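You operate a simulated robot arm through the tools that you are given. There is no shell and no other tool. Be economical: measure what you need, move in short steps, check, and stop when the job is done.

You are at the controls of a simulated two-armed robot. One attempt, no reset.

JOB
Charge can 72 slowly to about 200 V in its holder, under the yellow cover.
Fine: volts as the voltmeter shows; the can starts discharged; plus stud on the plus side; unlock, red switch on only with the cover over the can; hands off it once charged; no trip.

The check looks at the end state, three seconds after you hand in, the way a careful person would. Anything else that was tipped, shoved, dropped, spilled or broken makes it a failure. A push-on lid holds only when it is set on centred and level and pressed home; a screw cap is set on level and turned clockwise until tight.

ROBOT AND FRAMES
Two 7-joint arms with fingered hands on one trunk that stands fixed in place. Base frame: the origin is at the foot of the trunk, x ahead of it, y to its left, z up. Units: m, rad, N and s.
The left shoulder is at [0.052, 0.174, 1.093], the right one opposite. With the tool pointing down near the work surface each hand reaches from about 0.26 to 0.74 m from the base axis, measured 20 degrees to its own side. Payload 3.8 kg a hand.
Tool frame (each hand has its own): the origin (TCP) lies between the finger pads and is the grasp point; the fingertips stand 0.026 m ahead of it; z points along the fingers, y is the line along which they close. The gripper opens to 0.132 m. The gripper's body begins 0.073 m behind the TCP. The gripper is a hand of 3 fingers: y runs from the thumb to the fingers, the wrist lies at [0, 0, -0.224] in the tool frame.
Orientation is that of the tool frame in the base frame, as a unit quaternion [w, x, y, z]. With the fingers straight down and closing along the base's y, the tool's x points along the base's -x, its y along +y and its z along -z.

CONTROLS
- The arms move only by the tool drive_tool. It takes "left_increments", "right_increments" or both (then of equal length, played together; a hand with none holds still); each is a list of rows, each an object (a shift or turn left out is 0) with "turn": the turn, a rotation vector about the base's x, y, z in rad, a list of three; "translation": the shift along the base's x, y, z in m, a list of three. In form: [{"turn": [wx, wy, wz], "translation": [tx, ty, tz]}, ...]. A call has 1 to 20 rows; each row is the pose to reach, as a shift and turn from the pose commanded when the call began. Rows are played at 5 a second. More than 0.05 m and 0.15 rad between two rows, and nothing of the call is played. A pose out of reach is approached as far as the arm can. The call stops where the force on the tool passes 40 N (or 10 N more than at its start, if that is more) or the arm is blocked; 0.2 s more then pass. In this call time passes only in rows, and 0.2 s behind the last. It gives the time, the measured TCP pose, the force on the tool (base axes), the opening and the grip force at its end, in the units of the frame above (readings bear some noise), with the torque about the TCP (base axes, N m) and any sound that the robot's microphone picked up, and new pictures: "show" is both (left out), scene, wrist or none (wrist: the cameras of the hands that moved).
- Cameras (640 x 400 px; columns grow to the right, rows downward): "scene" is now at [0.1638, 0.0529, 1.0215]; the picture's right is [0.65, -0.76, 0.00], its down [0.14, 0.12, -0.98] and it looks along [0.74, 0.64, 0.19] (base axes); focal length 214 px, centre (320, 200). "left" rides on the left gripper at [-0.062, 0.003, -0.092] in its tool frame; the picture's right is [-0.05, -1.00, 0.00], its down [0.83, -0.04, -0.56] and it looks along [0.55, -0.03, 0.83] (tool axes); focal length 230 px, centre (320, 200). "right" rides on the right gripper at [0.062, 0.003, -0.092] in its tool frame; the picture's right is [-0.05, 1.00, 0.00], its down [-0.83, -0.04, -0.56] and it looks along [-0.55, -0.03, 0.83] (tool axes); focal length 230 px, centre (320, 200). There is no depth. A picture from a camera that has moved, and an enlarged one, comes with that camera's place and axes in the base frame and with its lens.
- lift_body(by): slides the trunk up (or, below 0, down) by that many m; the arms and the scene camera ride with it, the base frame stays. It gives what a move gives, with no picture.
- finger_targets(finger1, finger2, thumb_bend, hand): sets how far each is bent, from 0 (flat) to 1 (curled in); at 0.3 the hand is open as for a grip, at 0.7 the pads meet at the TCP. One left out holds its place. A second passes; each finger stops where it meets its share of the squeeze, and holds until it gets a number again. It is the only way to open and close the hand. It gives what a move gives, with no picture; readings hold the bend of each and the force on the fingers (four entries, about 0 where the hand has none), thumb and palm.
- head_to(pan, tilt): turns the head with the scene camera to pan (to the left, within 1.047 rad either way) and tilt (down, from -0.506 to 1.204), counted from straight ahead of the robot. It gives what a move gives, and a new picture of the scene camera.
- close_up(camera, box): a new picture of the part [left, top, right, bottom] of that camera's present view, enlarged. The clock stands still meanwhile.
- hand_in(): hands the job in; it is judged then, once.

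Go step by step. Nothing tells you positions but the pictures and the camera data: compare them with the known pose of the tool, close in by small moves and look again before you grip or let go. The budget is 120 turns and 200 pictures, counting those below and the enlarged ones. Unless the task says otherwise, let go and move clear before handing in, and close with one line.

The tools are called after "Emit:" as name(argument=value, ...) on one line, values as JSON. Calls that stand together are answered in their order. drive_tool: Moves the arms, as the interface text tells. Its arguments: {"type":"object","properties":{"left_increments":{"type":"array"},"right_increments":{"type":"array"},"show":{"type":"string","enum":["both","scene","wrist","none"]}},"required":[]} The other tools are called the same way: lift_body (by) slides the trunk up or down; finger_targets (finger1, finger2, thumb_bend, hand) moves the fingers one by one; head_to (pan, tilt) turns the head that bears the scene camera; close_up (camera, box) takes an enlarged picture of a part of a camera's view; hand_in () hands the job in.

At the start:

```text
clock: 0.0
left_ee_pos: [0.2159, 0.3042, 1.2014]
left_tcp_rot: [-0.001, 0.0, 1.0, -0.001]
left_ft_force: [-0.5, 0.8, 0.5]
left_moment: [0.01, 0.01, 0.03]
left_gripper_width: 0.1321
left_finger_force: 0.1
left_shape: jaw
left_bend: [0.3, 0.3, 0.3]
left_finger forces: [0.0, 0.1, 0.0, 0.0, 0.0, 0.0]
right_ee_pos: [0.3039, 0.0034, 1.1863]
right_tcp_rot: [-0.001, 0.0, 1.0, 0.001]
right_ft_force: [0.7, -0.5, -0.2]
right_moment: [0.01, 0.0, -0.04]
right_gripper_width: 0.132
right_finger_force: 0.1
right_shape: jaw
right_bend: [0.3, 0.3, 0.3]
right_finger forces: [0.0, 0.1, 0.0, 0.0, 0.0, 0.0]
trunk travel left (down, up): [-0.4, 0.082]
head pan, tilt: [0.712, -0.192]
```

scene: 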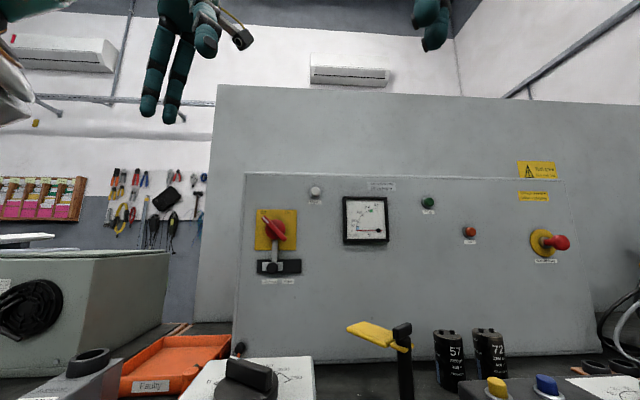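
right: 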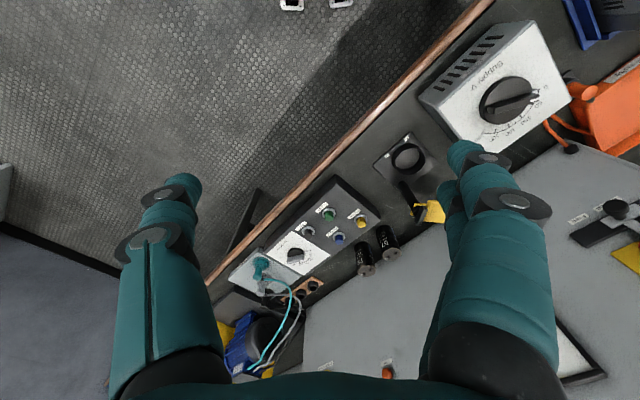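
left: 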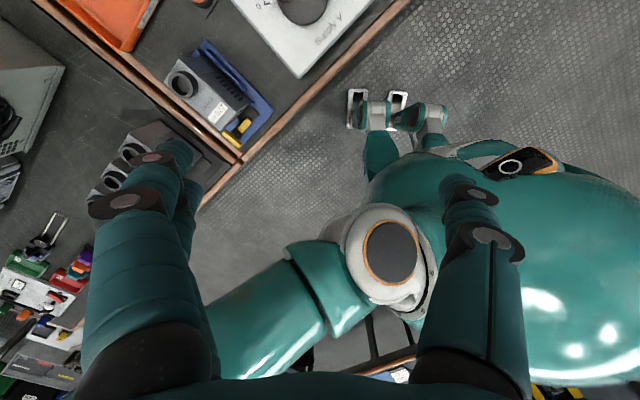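

I see a panel with a lock/red switch, voltmeter and lamps, two cans (57, 72), a bench with a supply dial and a button box. I'll turn the head down to see the bench.

Emit:
head_to(pan=0.712, tilt=0.5)

Emit:
close_up(camera="scene", box=[160, 0, 480, 200])

Emit:
close_up(camera="scene", box=[320, 150, 640, 350])

```text
clock: 1.1
left_ee_pos: [0.2148, 0.3026, 1.202]
left_tcp_rot: [0.0, 0.0, 1.0, 0.0]
left_ft_force: [0.4, 0.4, 0.0]
left_moment: [-0.04, -0.01, -0.01]
left_gripper_width: 0.1319
left_finger_force: 0.1
left_shape: jaw
left_bend: [0.3, 0.3, 0.3]
left_finger forces: [0.1, 0.0, 0.1, 0.0, 0.0, 0.0]
right_ee_pos: [0.304, 0.0029, 1.1868]
right_tcp_rot: [0.0, 0.0, 1.0, 0.001]
right_ft_force: [-0.4, 0.0, -0.3]
right_moment: [0.01, 0.01, 0.0]
right_gripper_width: 0.132
right_finger_force: 0.0
right_shape: jaw
right_bend: [0.3, 0.3, 0.3]
right_finger forces: [0.0, 0.1, 0.1, 0.0, 0.0, 0.0]
trunk travel left (down, up): [-0.4, 0.082]
head pan, tilt: [0.712, 0.499]
camera scene: at [0.1695, 0.0578, 0.9587], right [0.65, -0.76, 0.0], down [-0.36, -0.31, -0.88], along [0.66, 0.57, -0.48], focal length 214 px, centre (320, 200)
```

scene: 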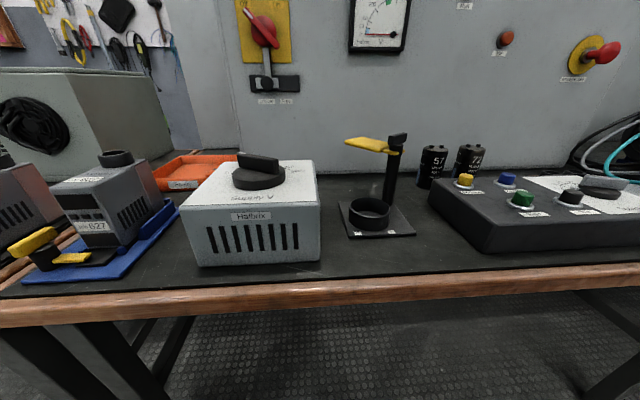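

```text
2.00 times, centred on (320, 100) of scene
camera zoom: at [0.1695, 0.0578, 0.9587], right [0.65, -0.76, 0.0], down [-0.36, -0.31, -0.88], along [0.66, 0.57, -0.48], focal length 429 px, centre (320, 400)
```

zoom: 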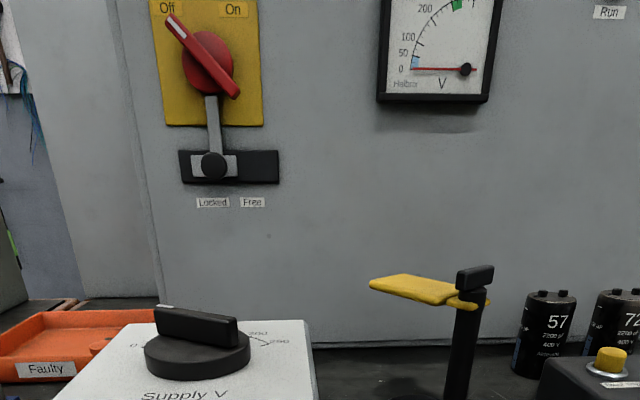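

```text
2.00 times, centred on (480, 250) of scene
camera zoom: at [0.1695, 0.0578, 0.9587], right [0.65, -0.76, 0.0], down [-0.36, -0.31, -0.88], along [0.66, 0.57, -0.48], focal length 429 px, centre (0, 100)
```

zoom: 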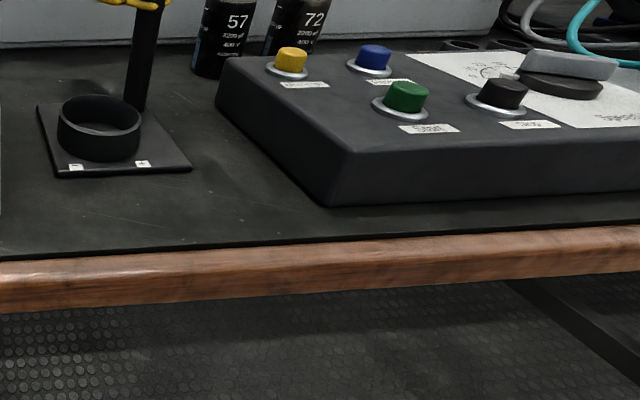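

The holder with its yellow swing cover, the supply knob and the button box are visible. I'll raise the trunk for a better view and read the labels.

Emit:
lift_body(by=0.08)

Emit:
head_to(pan=0.5, tilt=0.65)

Emit:
close_up(camera="scene", box=[300, 60, 460, 160])

Emit:
close_up(camera="scene", box=[440, 60, 640, 185])

Emit:
close_up(camera="scene", box=[120, 60, 280, 160])

```text
clock: 2.2
left_ee_pos: [0.2168, 0.3034, 1.2818]
left_tcp_rot: [-0.001, 0.001, 1.0, -0.001]
left_ft_force: [-0.1, 0.3, 0.5]
left_moment: [0.01, -0.01, 0.02]
left_gripper_width: 0.1319
left_finger_force: 0.0
left_shape: jaw
left_bend: [0.3, 0.3, 0.3]
left_finger forces: [0.1, 0.1, 0.0, 0.1, 0.1, 0.0]
right_ee_pos: [0.3055, 0.0029, 1.2651]
right_tcp_rot: [-0.001, -0.001, 1.0, -0.001]
right_ft_force: [1.1, -1.1, -0.1]
right_moment: [-0.04, 0.03, -0.04]
right_gripper_width: 0.1318
right_finger_force: 0.1
right_shape: jaw
right_bend: [0.3, 0.3, 0.3]
right_finger forces: [0.0, 0.0, 0.1, 0.1, 0.0, 0.0]
trunk travel left (down, up): [-0.48, 0.002]
head pan, tilt: [0.712, 0.499]
```

```text
clock: 3.0
left_ee_pos: [0.2151, 0.3037, 1.282]
left_tcp_rot: [0.0, -0.001, 1.0, 0.0]
left_ft_force: [0.4, 0.0, 1.6]
left_moment: [-0.01, 0.0, 0.0]
left_gripper_width: 0.132
left_finger_force: 0.1
left_shape: jaw
left_bend: [0.3, 0.3, 0.3]
left_finger forces: [0.0, 0.0, 0.0, 0.1, 0.0, 0.0]
right_ee_pos: [0.3042, 0.002, 1.2651]
right_tcp_rot: [-0.001, 0.0, 1.0, 0.001]
right_ft_force: [0.7, 0.4, -0.2]
right_moment: [0.02, -0.02, 0.01]
right_gripper_width: 0.132
right_finger_force: 0.1
right_shape: jaw
right_bend: [0.3, 0.3, 0.3]
right_finger forces: [0.0, 0.1, 0.0, 0.0, 0.1, 0.0]
trunk travel left (down, up): [-0.48, 0.002]
head pan, tilt: [0.499, 0.649]
camera scene: at [0.1861, 0.0399, 1.0542], right [0.48, -0.88, 0.0], down [-0.53, -0.29, -0.8], along [0.7, 0.38, -0.6], focal length 214 px, centre (320, 200)
```

scene: 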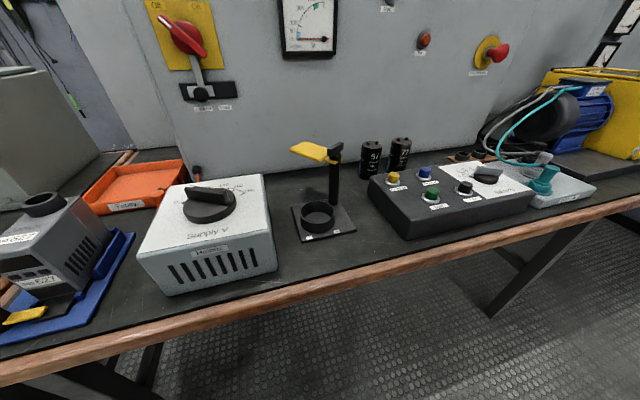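

```text
4.00 times, centred on (380, 110) of scene
camera zoom: at [0.1861, 0.0399, 1.0542], right [0.48, -0.88, 0.0], down [-0.53, -0.29, -0.8], along [0.7, 0.38, -0.6], focal length 858 px, centre (80, 560)
```

zoom: 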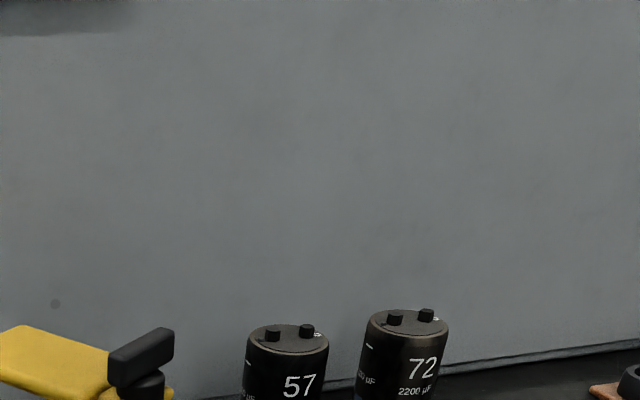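

```text
3.20 times, centred on (540, 122) of scene
camera zoom: at [0.1861, 0.0399, 1.0542], right [0.48, -0.88, 0.0], down [-0.53, -0.29, -0.8], along [0.7, 0.38, -0.6], focal length 686 px, centre (-384, 448)
```

zoom: 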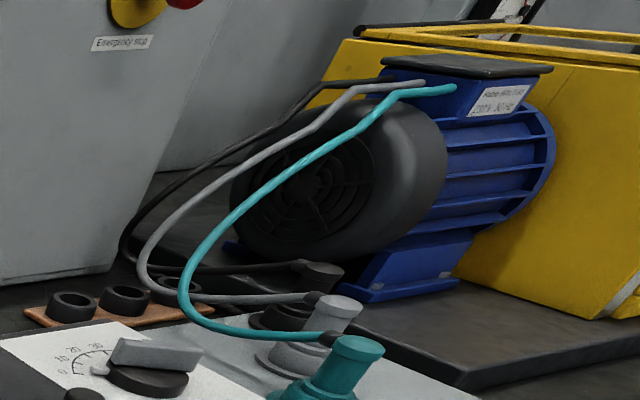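

```text
4.00 times, centred on (200, 110) of scene
camera zoom: at [0.1861, 0.0399, 1.0542], right [0.48, -0.88, 0.0], down [-0.53, -0.29, -0.8], along [0.7, 0.38, -0.6], focal length 858 px, centre (800, 560)
```

zoom: 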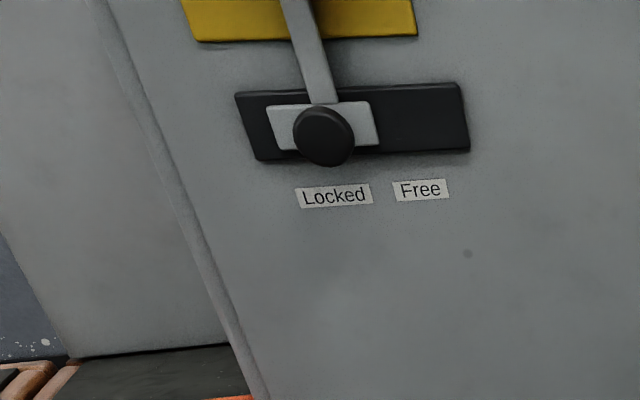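

Emit:
close_up(camera="scene", box=[360, 140, 560, 265])

Emit:
close_up(camera="scene", box=[160, 160, 290, 241])

Emit:
close_up(camera="scene", box=[270, 130, 420, 250])

Emit:
head_to(pan=0.5, tilt=0.25)

Emit:
close_up(camera="scene", box=[380, 60, 560, 170])

Emit:
close_up(camera="scene", box=[140, 40, 360, 180])

```text
3.20 times, centred on (460, 202) of scene
camera zoom: at [0.1861, 0.0399, 1.0542], right [0.48, -0.88, 0.0], down [-0.53, -0.29, -0.8], along [0.7, 0.38, -0.6], focal length 686 px, centre (-128, 192)
```

zoom: 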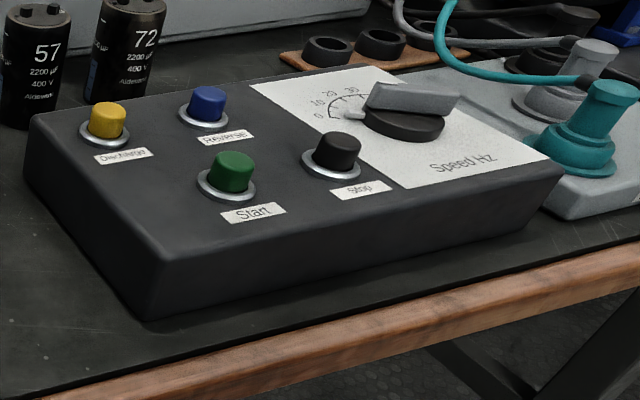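

```text
4.92 times, centred on (225, 200) of scene
camera zoom: at [0.1861, 0.0399, 1.0542], right [0.48, -0.88, 0.0], down [-0.53, -0.29, -0.8], along [0.7, 0.38, -0.6], focal length 1056 px, centre (788, 198)
```

zoom: 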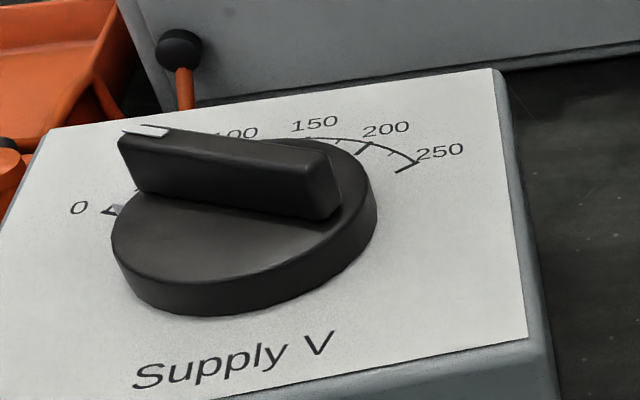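

```text
3.33 times, centred on (345, 190) of scene
camera zoom: at [0.1861, 0.0399, 1.0542], right [0.48, -0.88, 0.0], down [-0.53, -0.29, -0.8], along [0.7, 0.38, -0.6], focal length 715 px, centre (237, 233)
```

zoom: 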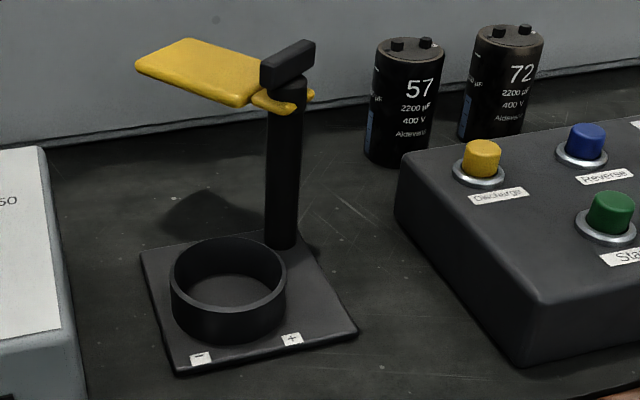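

```text
clock: 3.8
left_ee_pos: [0.2161, 0.3032, 1.2823]
left_tcp_rot: [0.0, -0.001, 1.0, 0.001]
left_ft_force: [-0.4, 0.6, -0.6]
left_moment: [0.01, 0.0, -0.02]
left_gripper_width: 0.1318
left_finger_force: 0.0
left_shape: jaw
left_bend: [0.3, 0.3, 0.3]
left_finger forces: [0.1, 0.0, 0.0, 0.0, 0.0, 0.1]
right_ee_pos: [0.3049, 0.002, 1.2651]
right_tcp_rot: [0.0, 0.0, 1.0, 0.001]
right_ft_force: [0.3, -0.3, -0.1]
right_moment: [-0.01, -0.01, 0.0]
right_gripper_width: 0.1322
right_finger_force: 0.0
right_shape: jaw
right_bend: [0.3, 0.3, 0.3]
right_finger forces: [0.0, 0.0, 0.0, 0.1, 0.0, 0.0]
trunk travel left (down, up): [-0.48, 0.002]
head pan, tilt: [0.499, 0.25]
camera scene: at [0.1921, 0.043, 1.0906], right [0.48, -0.88, 0.0], down [-0.22, -0.12, -0.97], along [0.85, 0.46, -0.25], focal length 214 px, centre (320, 200)
```

scene: 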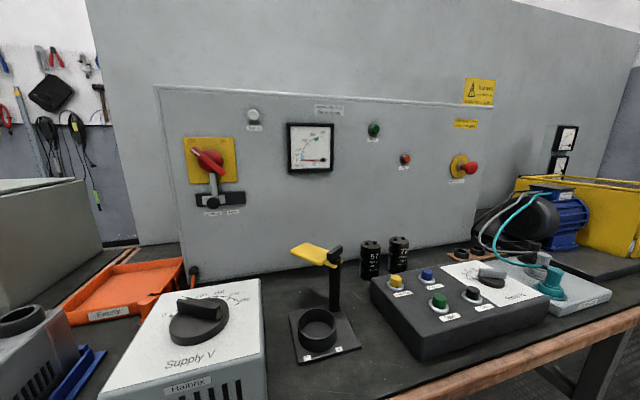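

```text
3.56 times, centred on (470, 115) of scene
camera zoom: at [0.1921, 0.043, 1.0906], right [0.48, -0.88, 0.0], down [-0.22, -0.12, -0.97], along [0.85, 0.46, -0.25], focal length 763 px, centre (-213, 502)
```

zoom: 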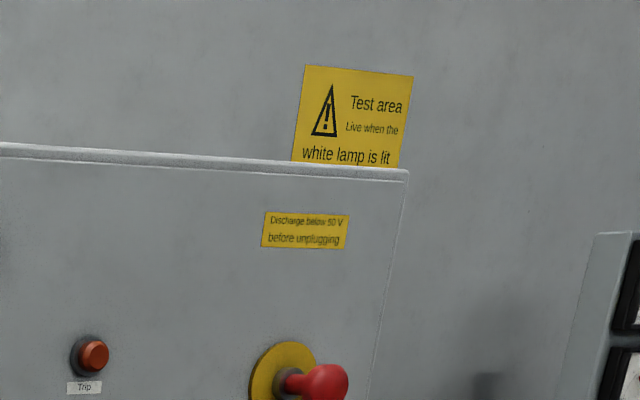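

```text
2.86 times, centred on (250, 110) of scene
camera zoom: at [0.1921, 0.043, 1.0906], right [0.48, -0.88, 0.0], down [-0.22, -0.12, -0.97], along [0.85, 0.46, -0.25], focal length 613 px, centre (520, 457)
```

zoom: 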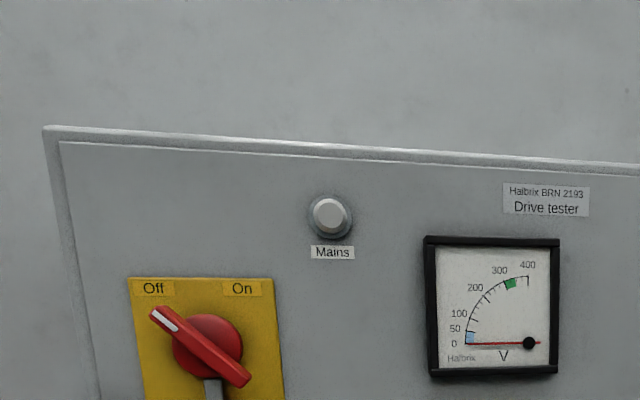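

The can holder sits about (0.506, 0.22), turned 45°, and can 72 about (0.83, 0.12) behind the button box. I'll take closer views of the cans for polarity and the gap to can 57.

Emit:
head_to(pan=0.2, tilt=0.5)

Emit:
close_up(camera="scene", box=[270, 100, 350, 150])

Emit:
close_up(camera="right", box=[320, 210, 440, 285])

Emit:
close_up(camera="right", box=[200, 120, 440, 270])

```text
clock: 4.6
left_ee_pos: [0.2161, 0.3039, 1.2818]
left_tcp_rot: [0.0, 0.0, 1.0, 0.0]
left_ft_force: [-0.4, -0.4, 0.0]
left_moment: [-0.01, 0.0, 0.0]
left_gripper_width: 0.1321
left_finger_force: 0.0
left_shape: jaw
left_bend: [0.3, 0.3, 0.3]
left_finger forces: [0.0, 0.0, 0.0, 0.1, 0.0, 0.1]
right_ee_pos: [0.3051, 0.0027, 1.2669]
right_tcp_rot: [0.0, 0.0, 1.0, 0.001]
right_ft_force: [-0.7, 0.4, -0.6]
right_moment: [0.04, 0.01, 0.0]
right_gripper_width: 0.132
right_finger_force: 0.1
right_shape: jaw
right_bend: [0.3, 0.3, 0.3]
right_finger forces: [0.0, 0.0, 0.0, 0.0, 0.0, 0.0]
trunk travel left (down, up): [-0.48, 0.002]
head pan, tilt: [0.201, 0.499]
camera scene: at [0.1992, 0.0165, 1.0676], right [0.2, -0.98, 0.0], down [-0.47, -0.1, -0.88], along [0.86, 0.18, -0.48], focal length 214 px, centre (320, 200)
```

scene: 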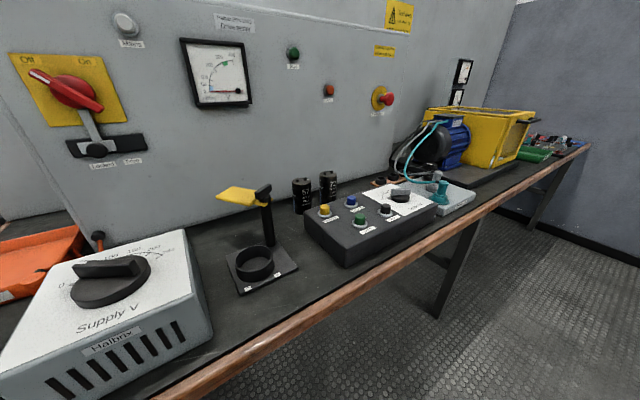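

```text
8.00 times, centred on (310, 125) of scene
camera zoom: at [0.1992, 0.0165, 1.0676], right [0.2, -0.98, 0.0], down [-0.47, -0.1, -0.88], along [0.86, 0.18, -0.48], focal length 1716 px, centre (400, 800)
```

zoom: 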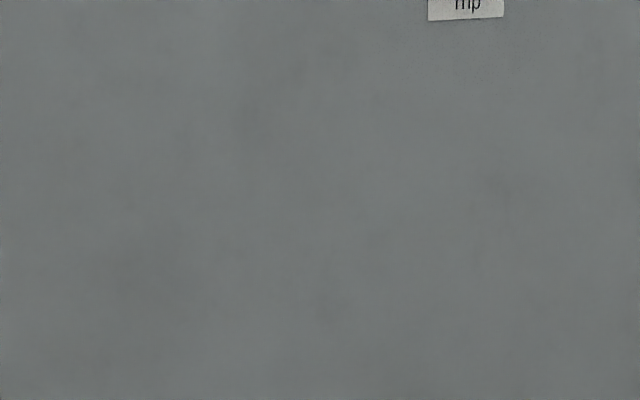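

```text
5.33 times, centred on (380, 248) of right
camera zoom: at [0.2419, 0.0058, 1.358], right [0.05, 1.0, 0.0], down [0.83, -0.04, 0.56], along [0.56, -0.03, -0.83], focal length 1227 px, centre (0, -53)
```

zoom: 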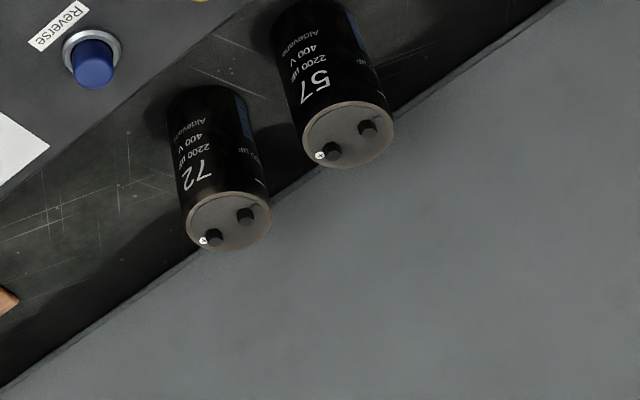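

```text
2.67 times, centred on (320, 195) of right
camera zoom: at [0.2419, 0.0058, 1.358], right [0.05, 1.0, 0.0], down [0.83, -0.04, 0.56], along [0.56, -0.03, -0.83], focal length 614 px, centre (320, 213)
```

zoom: 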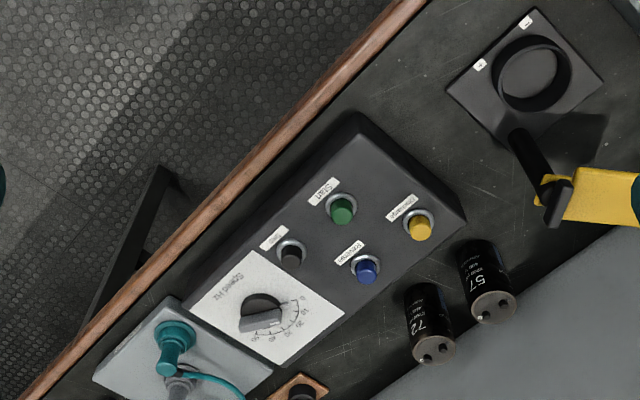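

The bench runs at 45°; plus on can 72 is toward the robot's right, matching the holder. First I'll bring the left hand over the supply knob to view its dial from above.

Emit:
drive_tool(left_increments=[{"translation": [0.03, 0.008, -0.03]}, {"translation": [0.06, 0.016, -0.06]}, {"translation": [0.09, 0.024, -0.09]}, {"translation": [0.12, 0.032, -0.12]}, {"translation": [0.15, 0.04, -0.15]}, {"translation": [0.18, 0.048, -0.18]}, {"translation": [0.204, 0.056, -0.2]}], show="wrist")

Emit:
close_up(camera="right", box=[326, 245, 374, 275])

Emit:
close_up(camera="right", box=[365, 130, 465, 192])

```text
clock: 6.2
left_ee_pos: [0.4216, 0.3592, 1.0816]
left_tcp_rot: [0.0, -0.001, 1.0, 0.001]
left_ft_force: [0.0, 0.5, 0.0]
left_moment: [0.02, 0.0, 0.06]
left_gripper_width: 0.1319
left_finger_force: 0.1
left_shape: jaw
left_bend: [0.3, 0.3, 0.3]
left_finger forces: [0.1, 0.0, 0.0, 0.0, 0.0, 0.0]
right_ee_pos: [0.3031, 0.0031, 1.2663]
right_tcp_rot: [0.0, 0.0, 1.0, 0.001]
right_ft_force: [0.1, -0.9, 0.0]
right_moment: [-0.01, -0.02, -0.01]
right_gripper_width: 0.1318
right_finger_force: 0.0
right_shape: jaw
right_bend: [0.3, 0.3, 0.3]
right_finger forces: [0.1, 0.1, 0.0, 0.0, 0.1, 0.0]
trunk travel left (down, up): [-0.48, 0.002]
head pan, tilt: [0.201, 0.499]
camera left: at [0.4833, 0.3621, 1.1737], right [0.05, -1.0, 0.0], down [-0.83, -0.04, 0.56], along [-0.55, -0.03, -0.83], focal length 230 px, centre (320, 200)
```

left: 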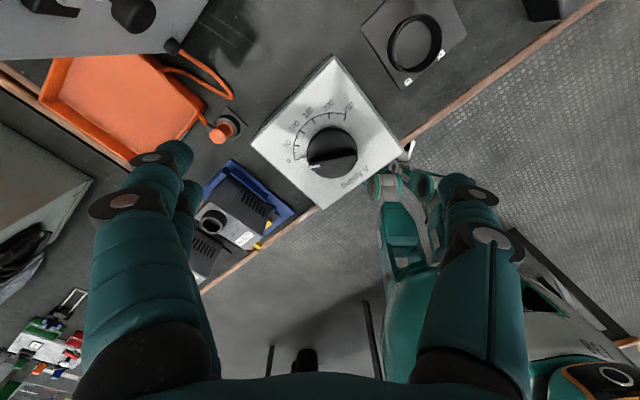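

```text
13.33 times, centred on (350, 260) of right
camera zoom: at [0.2426, 0.0058, 1.3577], right [0.05, 1.0, 0.0], down [0.83, -0.04, 0.56], along [0.55, -0.03, -0.83], focal length 3068 px, centre (-80, -600)
```

zoom: 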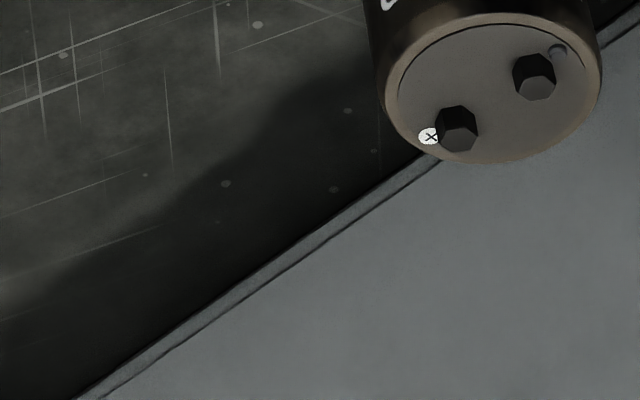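

```text
6.40 times, centred on (415, 161) of right
camera zoom: at [0.2426, 0.0058, 1.3577], right [0.05, 1.0, 0.0], down [0.83, -0.04, 0.56], along [0.55, -0.03, -0.83], focal length 1472 px, centre (-288, 450)
```

zoom: 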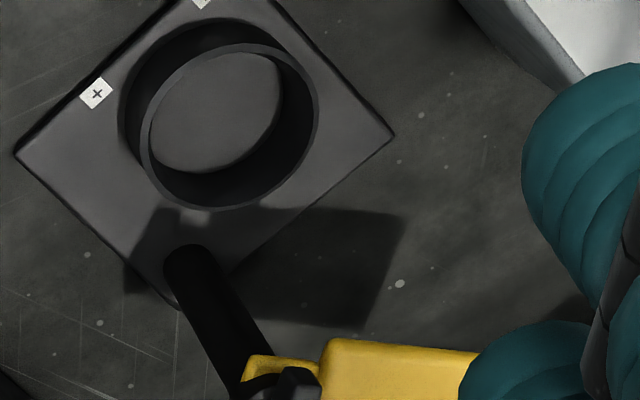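

Plus stud confirmed. Now a close look at the supply dial from the left camera.

Emit:
close_up(camera="left", box=[270, 85, 390, 160])

Emit:
close_up(camera="left", box=[240, 50, 400, 210])

```text
5.33 times, centred on (330, 122) of left
camera zoom: at [0.4833, 0.3621, 1.1737], right [0.05, -1.0, 0.0], down [-0.83, -0.04, 0.56], along [-0.55, -0.03, -0.83], focal length 1227 px, centre (267, 613)
```

zoom: 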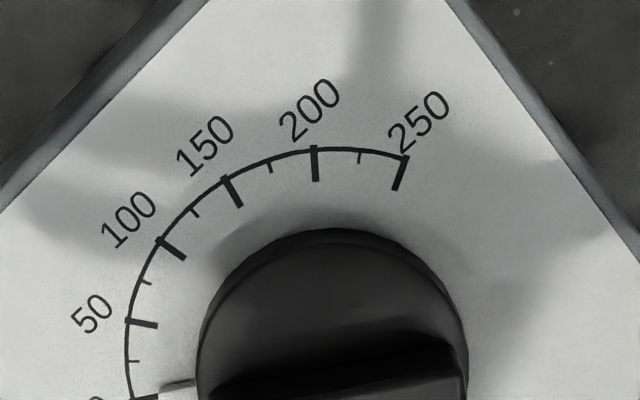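

```text
2.50 times, centred on (320, 130) of left
camera zoom: at [0.4833, 0.3621, 1.1737], right [0.05, -1.0, 0.0], down [-0.83, -0.04, 0.56], along [-0.55, -0.03, -0.83], focal length 575 px, centre (320, 375)
```

zoom: 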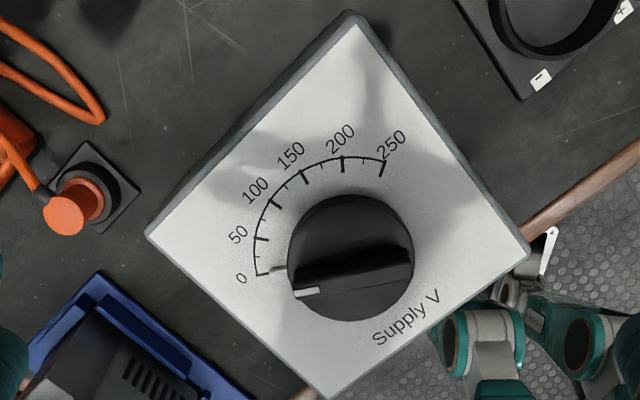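

The supply pointer sits at 0. Next I'll take can 72 with the left hand: tilt forward, preset the finger gap, and move above the box in front of the can.

Emit:
finger_targets(hand="left", finger1=0.43, finger2=0.43, thumb_bend=0.43)

Emit:
drive_tool(left_increments=[{"translation": [0.033, -0.033, 0], "turn": [0.0254, -0.0947, 0.0544]}, {"translation": [0.067, -0.067, 0], "turn": [0.0507, -0.1893, 0.1088]}, {"translation": [0.1, -0.1, 0], "turn": [0.0761, -0.284, 0.1632]}, {"translation": [0.133, -0.133, 0], "turn": [0.1015, -0.3787, 0.2176]}, {"translation": [0.167, -0.167, 0], "turn": [0.1268, -0.4733, 0.272]}, {"translation": [0.2, -0.2, 0], "turn": [0.1522, -0.568, 0.3264]}, {"translation": [0.233, -0.233, -0.01], "turn": [0.1776, -0.6627, 0.3808]}, {"translation": [0.267, -0.267, -0.02], "turn": [0.2029, -0.7573, 0.4352]}, {"translation": [0.3, -0.3, -0.03], "turn": [0.2283, -0.852, 0.4896]}], show="both")

```text
clock: 7.2
left_ee_pos: [0.4204, 0.3592, 1.0817]
left_tcp_rot: [0.0, 0.0, 1.0, 0.0]
left_ft_force: [-0.5, 1.0, 0.9]
left_moment: [-0.02, 0.0, 0.01]
left_gripper_width: 0.0923
left_finger_force: 0.2
left_shape: fingers
left_bend: [0.43, 0.43, 0.43]
left_finger forces: [0.1, 0.1, 0.0, 0.1, 0.0, 0.0]
right_ee_pos: [0.3032, 0.0029, 1.2659]
right_tcp_rot: [0.0, 0.0, 1.0, 0.0]
right_ft_force: [0.2, 0.8, -0.6]
right_moment: [0.01, 0.01, 0.0]
right_gripper_width: 0.1321
right_finger_force: 0.0
right_shape: jaw
right_bend: [0.3, 0.3, 0.3]
right_finger forces: [0.0, 0.0, 0.0, 0.0, 0.0, 0.0]
trunk travel left (down, up): [-0.48, 0.002]
head pan, tilt: [0.201, 0.499]
```

```text
clock: 9.2
left_ee_pos: [0.513, 0.2703, 1.0916]
left_tcp_rot: [0.407, -0.233, 0.877, 0.107]
left_ft_force: [-0.3, 0.1, 0.2]
left_moment: [0.04, 0.02, -0.02]
left_gripper_width: 0.0914
left_finger_force: 0.0
left_shape: fingers
left_bend: [0.43, 0.43, 0.43]
left_finger forces: [0.1, 0.0, 0.0, 0.1, 0.0, 0.0]
left hand out of reach, approached as far as the arm can: row 3, 4, 5, 6, 7, 8, 9
right_ee_pos: [0.3054, 0.0025, 1.2649]
right_tcp_rot: [0.0, -0.001, 1.0, 0.001]
right_ft_force: [-0.4, -0.1, 0.5]
right_moment: [-0.01, 0.04, -0.03]
right_gripper_width: 0.1318
right_finger_force: 0.1
right_shape: jaw
right_bend: [0.3, 0.3, 0.3]
right_finger forces: [0.0, 0.1, 0.0, 0.0, 0.0, 0.0]
trunk travel left (down, up): [-0.48, 0.002]
head pan, tilt: [0.201, 0.499]
camera scene: at [0.2002, 0.0166, 1.0674], right [0.2, -0.98, 0.0], down [-0.47, -0.1, -0.88], along [0.86, 0.17, -0.48], focal length 214 px, centre (320, 200)
camera left: at [0.4833, 0.2581, 1.1983], right [0.52, -0.85, 0.04], down [-0.81, -0.51, -0.28], along [0.26, 0.11, -0.96], focal length 230 px, centre (320, 200)
```

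scene: 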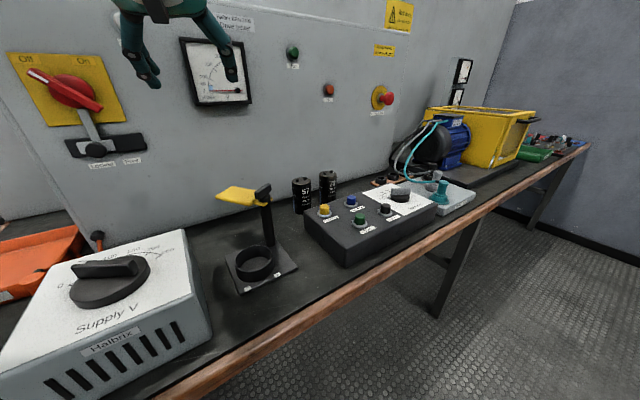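
left: 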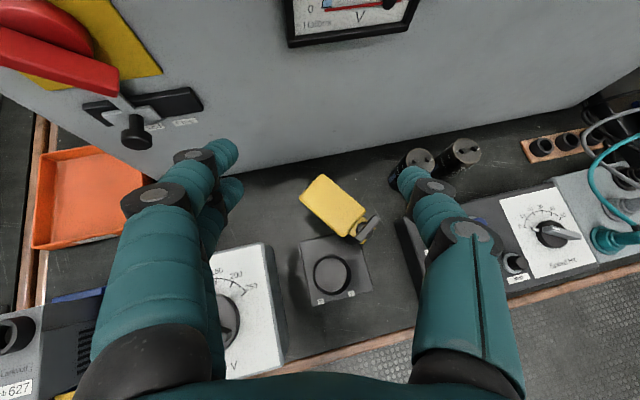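

The orientation was reached but the position fell short; lowering the trunk should bring this pose into range. Then a small test move.

Emit:
lift_body(by=-0.14)

Emit:
drive_tool(left_increments=[{"translation": [0.0, 0.0, 0.0]}], show="none")

```text
clock: 10.9
left_ee_pos: [0.514, 0.2656, 0.9559]
left_tcp_rot: [0.409, -0.235, 0.875, 0.109]
left_ft_force: [0.4, 0.1, -0.1]
left_moment: [0.02, -0.02, 0.0]
left_gripper_width: 0.0914
left_finger_force: 0.0
left_shape: fingers
left_bend: [0.43, 0.43, 0.43]
left_finger forces: [0.1, 0.0, 0.1, 0.1, 0.1, 0.0]
right_ee_pos: [0.3032, 0.0021, 1.126]
right_tcp_rot: [0.001, 0.0, 1.0, 0.001]
right_ft_force: [0.2, 0.1, -0.8]
right_moment: [0.02, -0.02, -0.02]
right_gripper_width: 0.1321
right_finger_force: 0.0
right_shape: jaw
right_bend: [0.3, 0.3, 0.3]
right_finger forces: [0.1, 0.0, 0.0, 0.1, 0.1, 0.0]
trunk travel left (down, up): [-0.34, 0.142]
head pan, tilt: [0.201, 0.499]
```

```text
clock: 11.3
left_ee_pos: [0.5146, 0.2651, 0.9566]
left_tcp_rot: [0.408, -0.234, 0.876, 0.109]
left_ft_force: [-0.1, -0.3, 0.2]
left_moment: [0.0, 0.01, -0.02]
left_gripper_width: 0.0917
left_finger_force: 0.1
left_shape: fingers
left_bend: [0.43, 0.43, 0.43]
left_finger forces: [0.0, 0.0, 0.1, 0.0, 0.1, 0.1]
right_ee_pos: [0.3036, 0.0027, 1.1276]
right_tcp_rot: [0.001, 0.0, 1.0, 0.001]
right_ft_force: [0.6, -0.4, 1.3]
right_moment: [0.01, 0.04, -0.02]
right_gripper_width: 0.1318
right_finger_force: 0.1
right_shape: jaw
right_bend: [0.3, 0.3, 0.3]
right_finger forces: [0.1, 0.0, 0.1, 0.1, 0.0, 0.0]
trunk travel left (down, up): [-0.34, 0.142]
head pan, tilt: [0.201, 0.499]
```

Emit:
drive_tool(left_increments=[{"translation": [0.03, -0.03, 0]}, {"translation": [0.06, -0.06, 0]}, {"translation": [0.09, -0.09, 0]}, {"translation": [0.12, -0.12, 0]}, {"translation": [0.15, -0.15, 0]}, {"translation": [0.18, -0.18, -0.01]}, {"translation": [0.205, -0.2, -0.02]}], show="both")

```text
clock: 12.9
left_ee_pos: [0.5817, 0.2306, 0.9709]
left_tcp_rot: [0.407, -0.236, 0.876, 0.109]
left_ft_force: [0.8, 0.0, 0.2]
left_moment: [0.03, 0.02, -0.01]
left_gripper_width: 0.0916
left_finger_force: 0.1
left_shape: fingers
left_bend: [0.43, 0.43, 0.43]
left_finger forces: [0.0, 0.0, 0.1, 0.1, 0.1, 0.1]
left hand out of reach, approached as far as the arm can: row 2, 3, 4, 5, 6, 7
right_ee_pos: [0.3037, 0.0021, 1.1273]
right_tcp_rot: [0.0, 0.0, 1.0, 0.0]
right_ft_force: [-0.1, 0.4, -0.8]
right_moment: [0.01, 0.0, -0.01]
right_gripper_width: 0.1319
right_finger_force: 0.0
right_shape: jaw
right_bend: [0.3, 0.3, 0.3]
right_finger forces: [0.1, 0.1, 0.0, 0.0, 0.1, 0.0]
trunk travel left (down, up): [-0.34, 0.142]
head pan, tilt: [0.201, 0.499]
camera scene: at [0.1816, 0.0167, 0.8914], right [0.2, -0.98, 0.0], down [-0.47, -0.1, -0.88], along [0.86, 0.17, -0.48], focal length 214 px, centre (320, 200)
camera left: at [0.5534, 0.2182, 1.0777], right [0.53, -0.85, 0.04], down [-0.81, -0.52, -0.28], along [0.26, 0.11, -0.96], focal length 230 px, centre (320, 200)
```

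scene: 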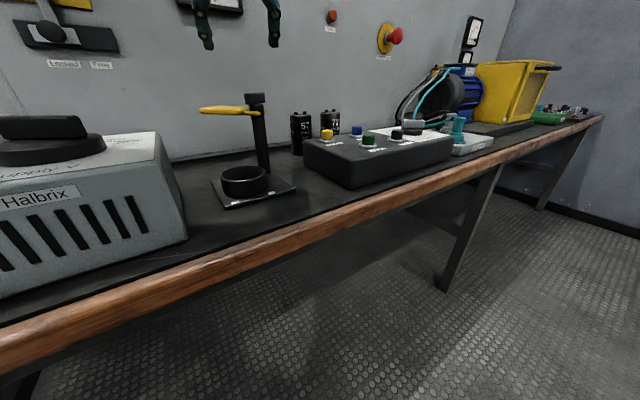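
left: 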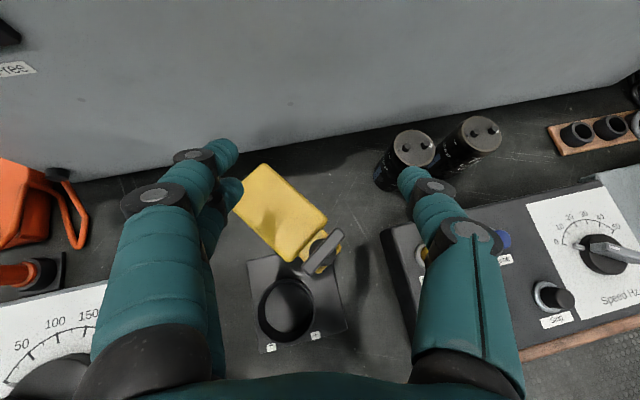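

The left wrist limits this inward-left pose; the right arm suits the leftward-pointing approach better. I'll back the left hand away and bring the right hand to the pre-grasp with the same orientation.

Emit:
finger_targets(hand="right", finger1=0.43, finger2=0.43, thumb_bend=0.43)

Emit:
drive_tool(left_increments=[{"translation": [-0.04, 0.03, 0.005]}, {"translation": [-0.08, 0.06, 0.01]}, {"translation": [-0.12, 0.09, 0.015]}, {"translation": [-0.16, 0.12, 0.02]}, {"translation": [-0.18, 0.14, 0.02]}, {"translation": [-0.18, 0.14, 0.02]}, {"translation": [-0.18, 0.14, 0.02]}, {"translation": [-0.18, 0.14, 0.02]}, {"translation": [-0.18, 0.14, 0.02]}, {"translation": [-0.18, 0.14, 0.02]}], right_increments=[{"translation": [0.0398, 0.0048, -0.01], "turn": [0.0228, -0.0852, 0.049]}, {"translation": [0.0796, 0.0096, -0.02], "turn": [0.0457, -0.1704, 0.0979]}, {"translation": [0.1194, 0.0144, -0.04], "turn": [0.0685, -0.2556, 0.1469]}, {"translation": [0.1592, 0.0192, -0.06], "turn": [0.0913, -0.3408, 0.1958]}, {"translation": [0.199, 0.024, -0.08], "turn": [0.1142, -0.426, 0.2448]}, {"translation": [0.2388, 0.0288, -0.1], "turn": [0.137, -0.5112, 0.2938]}, {"translation": [0.2786, 0.0336, -0.12], "turn": [0.1598, -0.5964, 0.3427]}, {"translation": [0.3184, 0.0384, -0.14], "turn": [0.1826, -0.6816, 0.3917]}, {"translation": [0.3582, 0.0432, -0.16], "turn": [0.2055, -0.7668, 0.4406]}, {"translation": [0.398, 0.048, -0.18], "turn": [0.2283, -0.852, 0.4896]}], show="both")

```text
clock: 13.9
left_ee_pos: [0.5812, 0.2303, 0.9711]
left_tcp_rot: [0.408, -0.236, 0.875, 0.109]
left_ft_force: [-0.3, 0.1, -1.2]
left_moment: [-0.04, 0.02, -0.02]
left_gripper_width: 0.0916
left_finger_force: 0.0
left_shape: fingers
left_bend: [0.43, 0.43, 0.43]
left_finger forces: [0.0, 0.0, 0.0, 0.0, 0.0, 0.0]
right_ee_pos: [0.3037, 0.0025, 1.127]
right_tcp_rot: [0.0, 0.0, 1.0, 0.001]
right_ft_force: [-0.3, -0.3, 0.6]
right_moment: [0.01, -0.01, 0.03]
right_gripper_width: 0.092
right_finger_force: 0.0
right_shape: fingers
right_bend: [0.43, 0.43, 0.43]
right_finger forces: [0.0, 0.1, 0.0, 0.0, 0.0, 0.0]
trunk travel left (down, up): [-0.34, 0.142]
head pan, tilt: [0.201, 0.499]
```

```text
refused: row 1 steps farther than a row can; nothing moved
```

Emit:
drive_tool(left_increments=[{"translation": [-0.036, 0.028, 0.004]}, {"translation": [-0.072, 0.056, 0.008]}, {"translation": [-0.108, 0.084, 0.012]}, {"translation": [-0.144, 0.112, 0.016]}, {"translation": [-0.18, 0.14, 0.02]}, {"translation": [-0.18, 0.14, 0.02]}, {"translation": [-0.18, 0.14, 0.02]}, {"translation": [-0.18, 0.14, 0.02]}, {"translation": [-0.18, 0.14, 0.02]}, {"translation": [-0.18, 0.14, 0.02]}], right_increments=[{"translation": [0.0398, 0.0048, -0.01], "turn": [0.0228, -0.0852, 0.049]}, {"translation": [0.0796, 0.0096, -0.02], "turn": [0.0457, -0.1704, 0.0979]}, {"translation": [0.1194, 0.0144, -0.04], "turn": [0.0685, -0.2556, 0.1469]}, {"translation": [0.1592, 0.0192, -0.06], "turn": [0.0913, -0.3408, 0.1958]}, {"translation": [0.199, 0.024, -0.08], "turn": [0.1142, -0.426, 0.2448]}, {"translation": [0.2388, 0.0288, -0.1], "turn": [0.137, -0.5112, 0.2938]}, {"translation": [0.2786, 0.0336, -0.12], "turn": [0.1598, -0.5964, 0.3427]}, {"translation": [0.3184, 0.0384, -0.14], "turn": [0.1826, -0.6816, 0.3917]}, {"translation": [0.3582, 0.0432, -0.16], "turn": [0.2055, -0.7668, 0.4406]}, {"translation": [0.398, 0.048, -0.18], "turn": [0.2283, -0.852, 0.4896]}], show="both")

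```text
clock: 16.1
left_ee_pos: [0.4298, 0.3742, 0.9994]
left_tcp_rot: [0.407, -0.233, 0.876, 0.11]
left_ft_force: [1.7, -0.8, 0.7]
left_moment: [0.02, 0.04, 0.06]
left_gripper_width: 0.0915
left_finger_force: 0.0
left_shape: fingers
left_bend: [0.43, 0.43, 0.43]
left_finger forces: [0.0, 0.1, 0.0, 0.0, 0.1, 0.0]
left hand out of reach, approached as far as the arm can: row 5, 6, 7, 8, 9, 10
right_ee_pos: [0.6978, 0.0466, 0.9357]
right_tcp_rot: [0.411, -0.233, 0.874, 0.112]
right_ft_force: [0.0, 0.8, 0.2]
right_moment: [0.02, 0.02, 0.04]
right_gripper_width: 0.0915
right_finger_force: 0.1
right_shape: fingers
right_bend: [0.43, 0.43, 0.43]
right_finger forces: [0.0, 0.0, 0.0, 0.0, 0.1, 0.1]
right hand out of reach, approached as far as the arm can: row 2, 3, 4, 5, 6, 7, 8, 9, 10
trunk travel left (down, up): [-0.34, 0.142]
head pan, tilt: [0.201, 0.499]
camera scene: at [0.1833, 0.015, 0.891], right [0.2, -0.98, 0.0], down [-0.47, -0.09, -0.88], along [0.86, 0.18, -0.48], focal length 214 px, centre (320, 200)
camera right: at [0.6009, -0.006, 0.9472], right [-0.47, 0.88, 0.04], down [0.11, 0.01, 0.99], along [0.88, 0.47, -0.1], focal length 230 px, centre (320, 200)
camera left: at [0.4015, 0.3613, 1.1053], right [0.53, -0.85, 0.04], down [-0.81, -0.52, -0.28], along [0.25, 0.12, -0.96], focal length 230 px, centre (320, 200)
```

scene: 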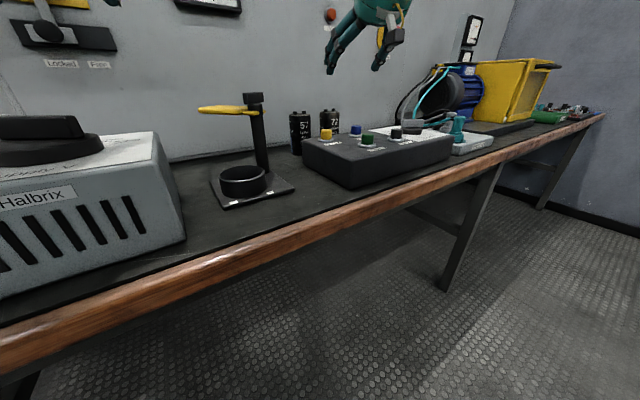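
right: 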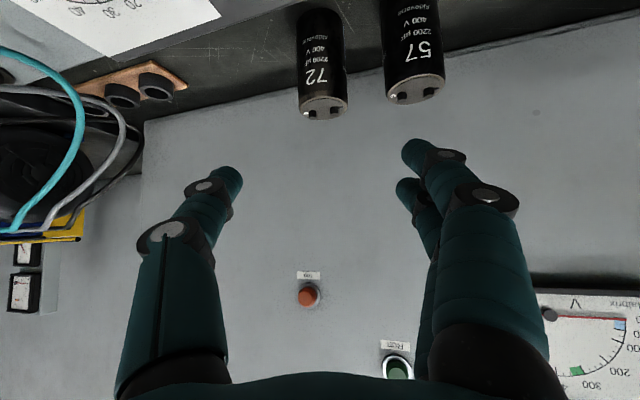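
left: 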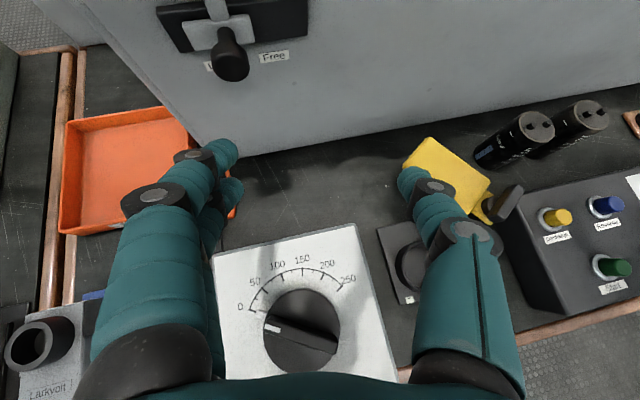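

The right hand is nearly at the pre-grasp and its camera confirms can 72 at about (0.823, 0.122). I'll lower the trunk 6 cm for reach, then close in.

Emit:
lift_body(by=-0.06)

Emit:
drive_tool(right_increments=[{"translation": [0.032, 0.02, -0.015]}, {"translation": [0.062, 0.04, -0.03]}], show="both")

```text
clock: 17.1
left_ee_pos: [0.4337, 0.3766, 0.9266]
left_tcp_rot: [0.386, -0.233, 0.885, 0.115]
left_ft_force: [-0.6, -0.2, 0.1]
left_moment: [0.0, 0.01, 0.04]
left_gripper_width: 0.0917
left_finger_force: 0.1
left_shape: fingers
left_bend: [0.43, 0.43, 0.43]
left_finger forces: [0.1, 0.1, 0.0, 0.0, 0.0, 0.0]
right_ee_pos: [0.6918, 0.0489, 0.8791]
right_tcp_rot: [0.409, -0.234, 0.875, 0.11]
right_ft_force: [0.8, 0.1, -0.3]
right_moment: [0.0, -0.01, 0.0]
right_gripper_width: 0.0916
right_finger_force: 0.1
right_shape: fingers
right_bend: [0.43, 0.43, 0.43]
right_finger forces: [0.1, 0.0, 0.1, 0.0, 0.1, 0.0]
trunk travel left (down, up): [-0.28, 0.202]
head pan, tilt: [0.201, 0.499]
```

```text
clock: 17.7
left_ee_pos: [0.434, 0.3769, 0.9271]
left_tcp_rot: [0.387, -0.232, 0.885, 0.114]
left_ft_force: [-0.7, 0.4, 0.3]
left_moment: [-0.03, -0.01, 0.04]
left_gripper_width: 0.0916
left_finger_force: 0.0
left_shape: fingers
left_bend: [0.43, 0.43, 0.43]
left_finger forces: [0.1, 0.1, 0.1, 0.1, 0.0, 0.0]
right_ee_pos: [0.728, 0.0755, 0.8408]
right_tcp_rot: [0.414, -0.233, 0.873, 0.112]
right_ft_force: [-0.6, 0.0, -0.6]
right_moment: [0.05, -0.01, 0.02]
right_gripper_width: 0.0915
right_finger_force: 0.1
right_shape: fingers
right_bend: [0.43, 0.43, 0.43]
right_finger forces: [0.1, 0.0, 0.0, 0.0, 0.0, 0.0]
right hand out of reach, approached as far as the arm can: row 1, 2
trunk travel left (down, up): [-0.28, 0.202]
head pan, tilt: [0.201, 0.499]
camera scene: at [0.1758, 0.0164, 0.8333], right [0.2, -0.98, 0.0], down [-0.47, -0.1, -0.88], along [0.86, 0.18, -0.48], focal length 214 px, centre (320, 200)
camera right: at [0.6303, 0.0233, 0.8507], right [-0.47, 0.88, 0.04], down [0.1, 0.01, 0.99], along [0.88, 0.47, -0.1], focal length 230 px, centre (320, 200)
```

scene: 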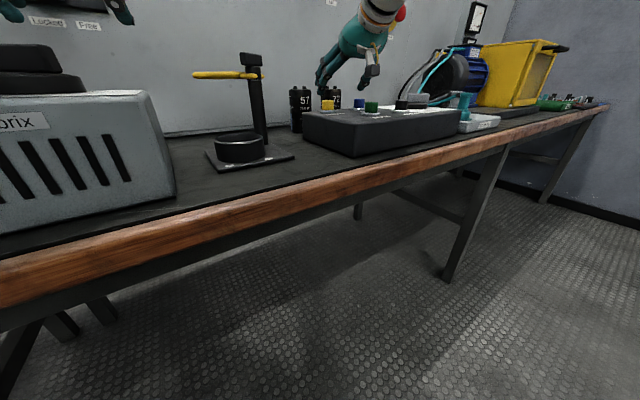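
right: 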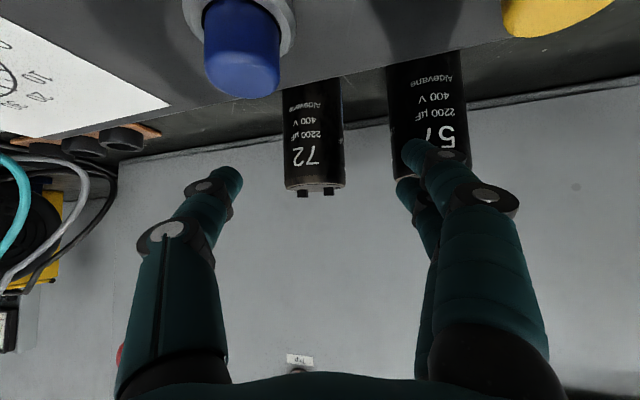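

Position stalled ~3 cm short, seemingly a wrist limit. I'll test whether a steeper tilt or different yaw frees the forward motion.

Emit:
drive_tool(right_increments=[{"translation": [0.0, 0.0, 0.01], "turn": [-0.065, 0.112, 0]}, {"translation": [0.015, 0.009, 0.015], "turn": [-0.13, 0.225, 0]}], show="none")

Emit:
drive_tool(right_increments=[{"translation": [0.015, 0.005, 0.0], "turn": [0, 0, -0.13]}, {"translation": [0.03, 0.01, 0.0], "turn": [0, 0, -0.26]}], show="none")

```text
clock: 18.3
left_ee_pos: [0.4329, 0.3767, 0.9258]
left_tcp_rot: [0.386, -0.232, 0.886, 0.114]
left_ft_force: [0.2, 0.0, 0.4]
left_moment: [-0.02, 0.01, -0.01]
left_gripper_width: 0.0914
left_finger_force: 0.0
left_shape: fingers
left_bend: [0.43, 0.43, 0.43]
left_finger forces: [0.1, 0.1, 0.1, 0.0, 0.0, 0.0]
right_ee_pos: [0.7012, 0.067, 0.8289]
right_tcp_rot: [0.388, -0.236, 0.885, 0.105]
right_ft_force: [0.1, 0.1, 0.3]
right_moment: [-0.02, -0.02, 0.04]
right_gripper_width: 0.0913
right_finger_force: 0.0
right_shape: fingers
right_bend: [0.43, 0.43, 0.43]
right_finger forces: [0.0, 0.0, 0.0, 0.0, 0.0, 0.0]
right hand out of reach, approached as far as the arm can: row 1, 2
trunk travel left (down, up): [-0.28, 0.202]
head pan, tilt: [0.201, 0.499]
```

```text
clock: 18.9
left_ee_pos: [0.4341, 0.3767, 0.9266]
left_tcp_rot: [0.387, -0.232, 0.885, 0.115]
left_ft_force: [0.0, 0.1, 0.7]
left_moment: [-0.01, 0.01, -0.02]
left_gripper_width: 0.0916
left_finger_force: 0.0
left_shape: fingers
left_bend: [0.43, 0.43, 0.43]
left_finger forces: [0.1, 0.0, 0.0, 0.0, 0.0, 0.0]
right_ee_pos: [0.7154, 0.0713, 0.8228]
right_tcp_rot: [0.4, -0.148, 0.902, 0.068]
right_ft_force: [-0.4, -0.2, 0.2]
right_moment: [-0.02, -0.02, 0.01]
right_gripper_width: 0.0915
right_finger_force: 0.0
right_shape: fingers
right_bend: [0.43, 0.43, 0.43]
right_finger forces: [0.1, 0.1, 0.0, 0.0, 0.0, 0.1]
right hand out of reach, approached as far as the arm can: row 1, 2
trunk travel left (down, up): [-0.28, 0.202]
head pan, tilt: [0.201, 0.499]
```

A steeper tilt makes it worse, so wrist flexion is the limit; I'll flatten the tilt to about 30° below horizontal at 30° yaw.

Emit:
drive_tool(right_increments=[{"translation": [0.0, 0.0, 0.01], "turn": [0.028, -0.065, 0.065]}, {"translation": [0.01, 0.003, 0.017], "turn": [0.056, -0.13, 0.13]}, {"translation": [0.025, 0.007, 0.017], "turn": [0.0837, -0.195, 0.195]}, {"translation": [0.039, 0.011, 0.017], "turn": [0.0837, -0.195, 0.195]}], show="wrist")

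```text
clock: 19.9
left_ee_pos: [0.4338, 0.377, 0.926]
left_tcp_rot: [0.387, -0.233, 0.885, 0.115]
left_ft_force: [0.1, 0.9, 0.3]
left_moment: [-0.01, -0.02, 0.02]
left_gripper_width: 0.0916
left_finger_force: 0.0
left_shape: fingers
left_bend: [0.43, 0.43, 0.43]
left_finger forces: [0.1, 0.1, 0.0, 0.1, 0.0, 0.0]
right_ee_pos: [0.7526, 0.0819, 0.8394]
right_tcp_rot: [0.483, -0.225, 0.836, 0.13]
right_ft_force: [0.0, -0.1, 0.3]
right_moment: [0.04, 0.0, 0.0]
right_gripper_width: 0.0911
right_finger_force: 0.2
right_shape: fingers
right_bend: [0.43, 0.43, 0.43]
right_finger forces: [0.0, 0.0, 0.1, 0.0, 0.0, 0.0]
trunk travel left (down, up): [-0.28, 0.202]
head pan, tilt: [0.201, 0.499]
camera right: at [0.6544, 0.0292, 0.8319], right [-0.48, 0.88, 0.04], down [-0.04, -0.07, 1.0], along [0.88, 0.47, 0.06], focal length 230 px, centre (320, 200)
```

right: 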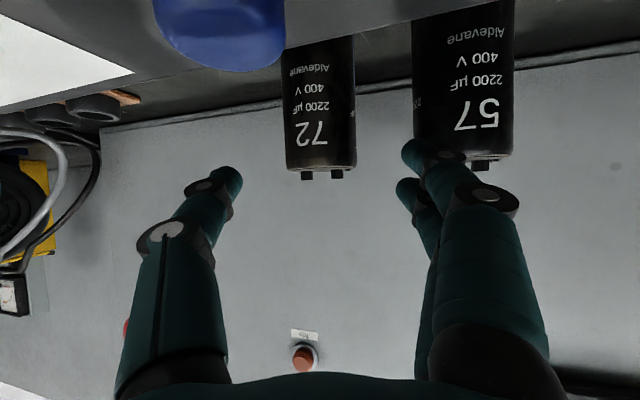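

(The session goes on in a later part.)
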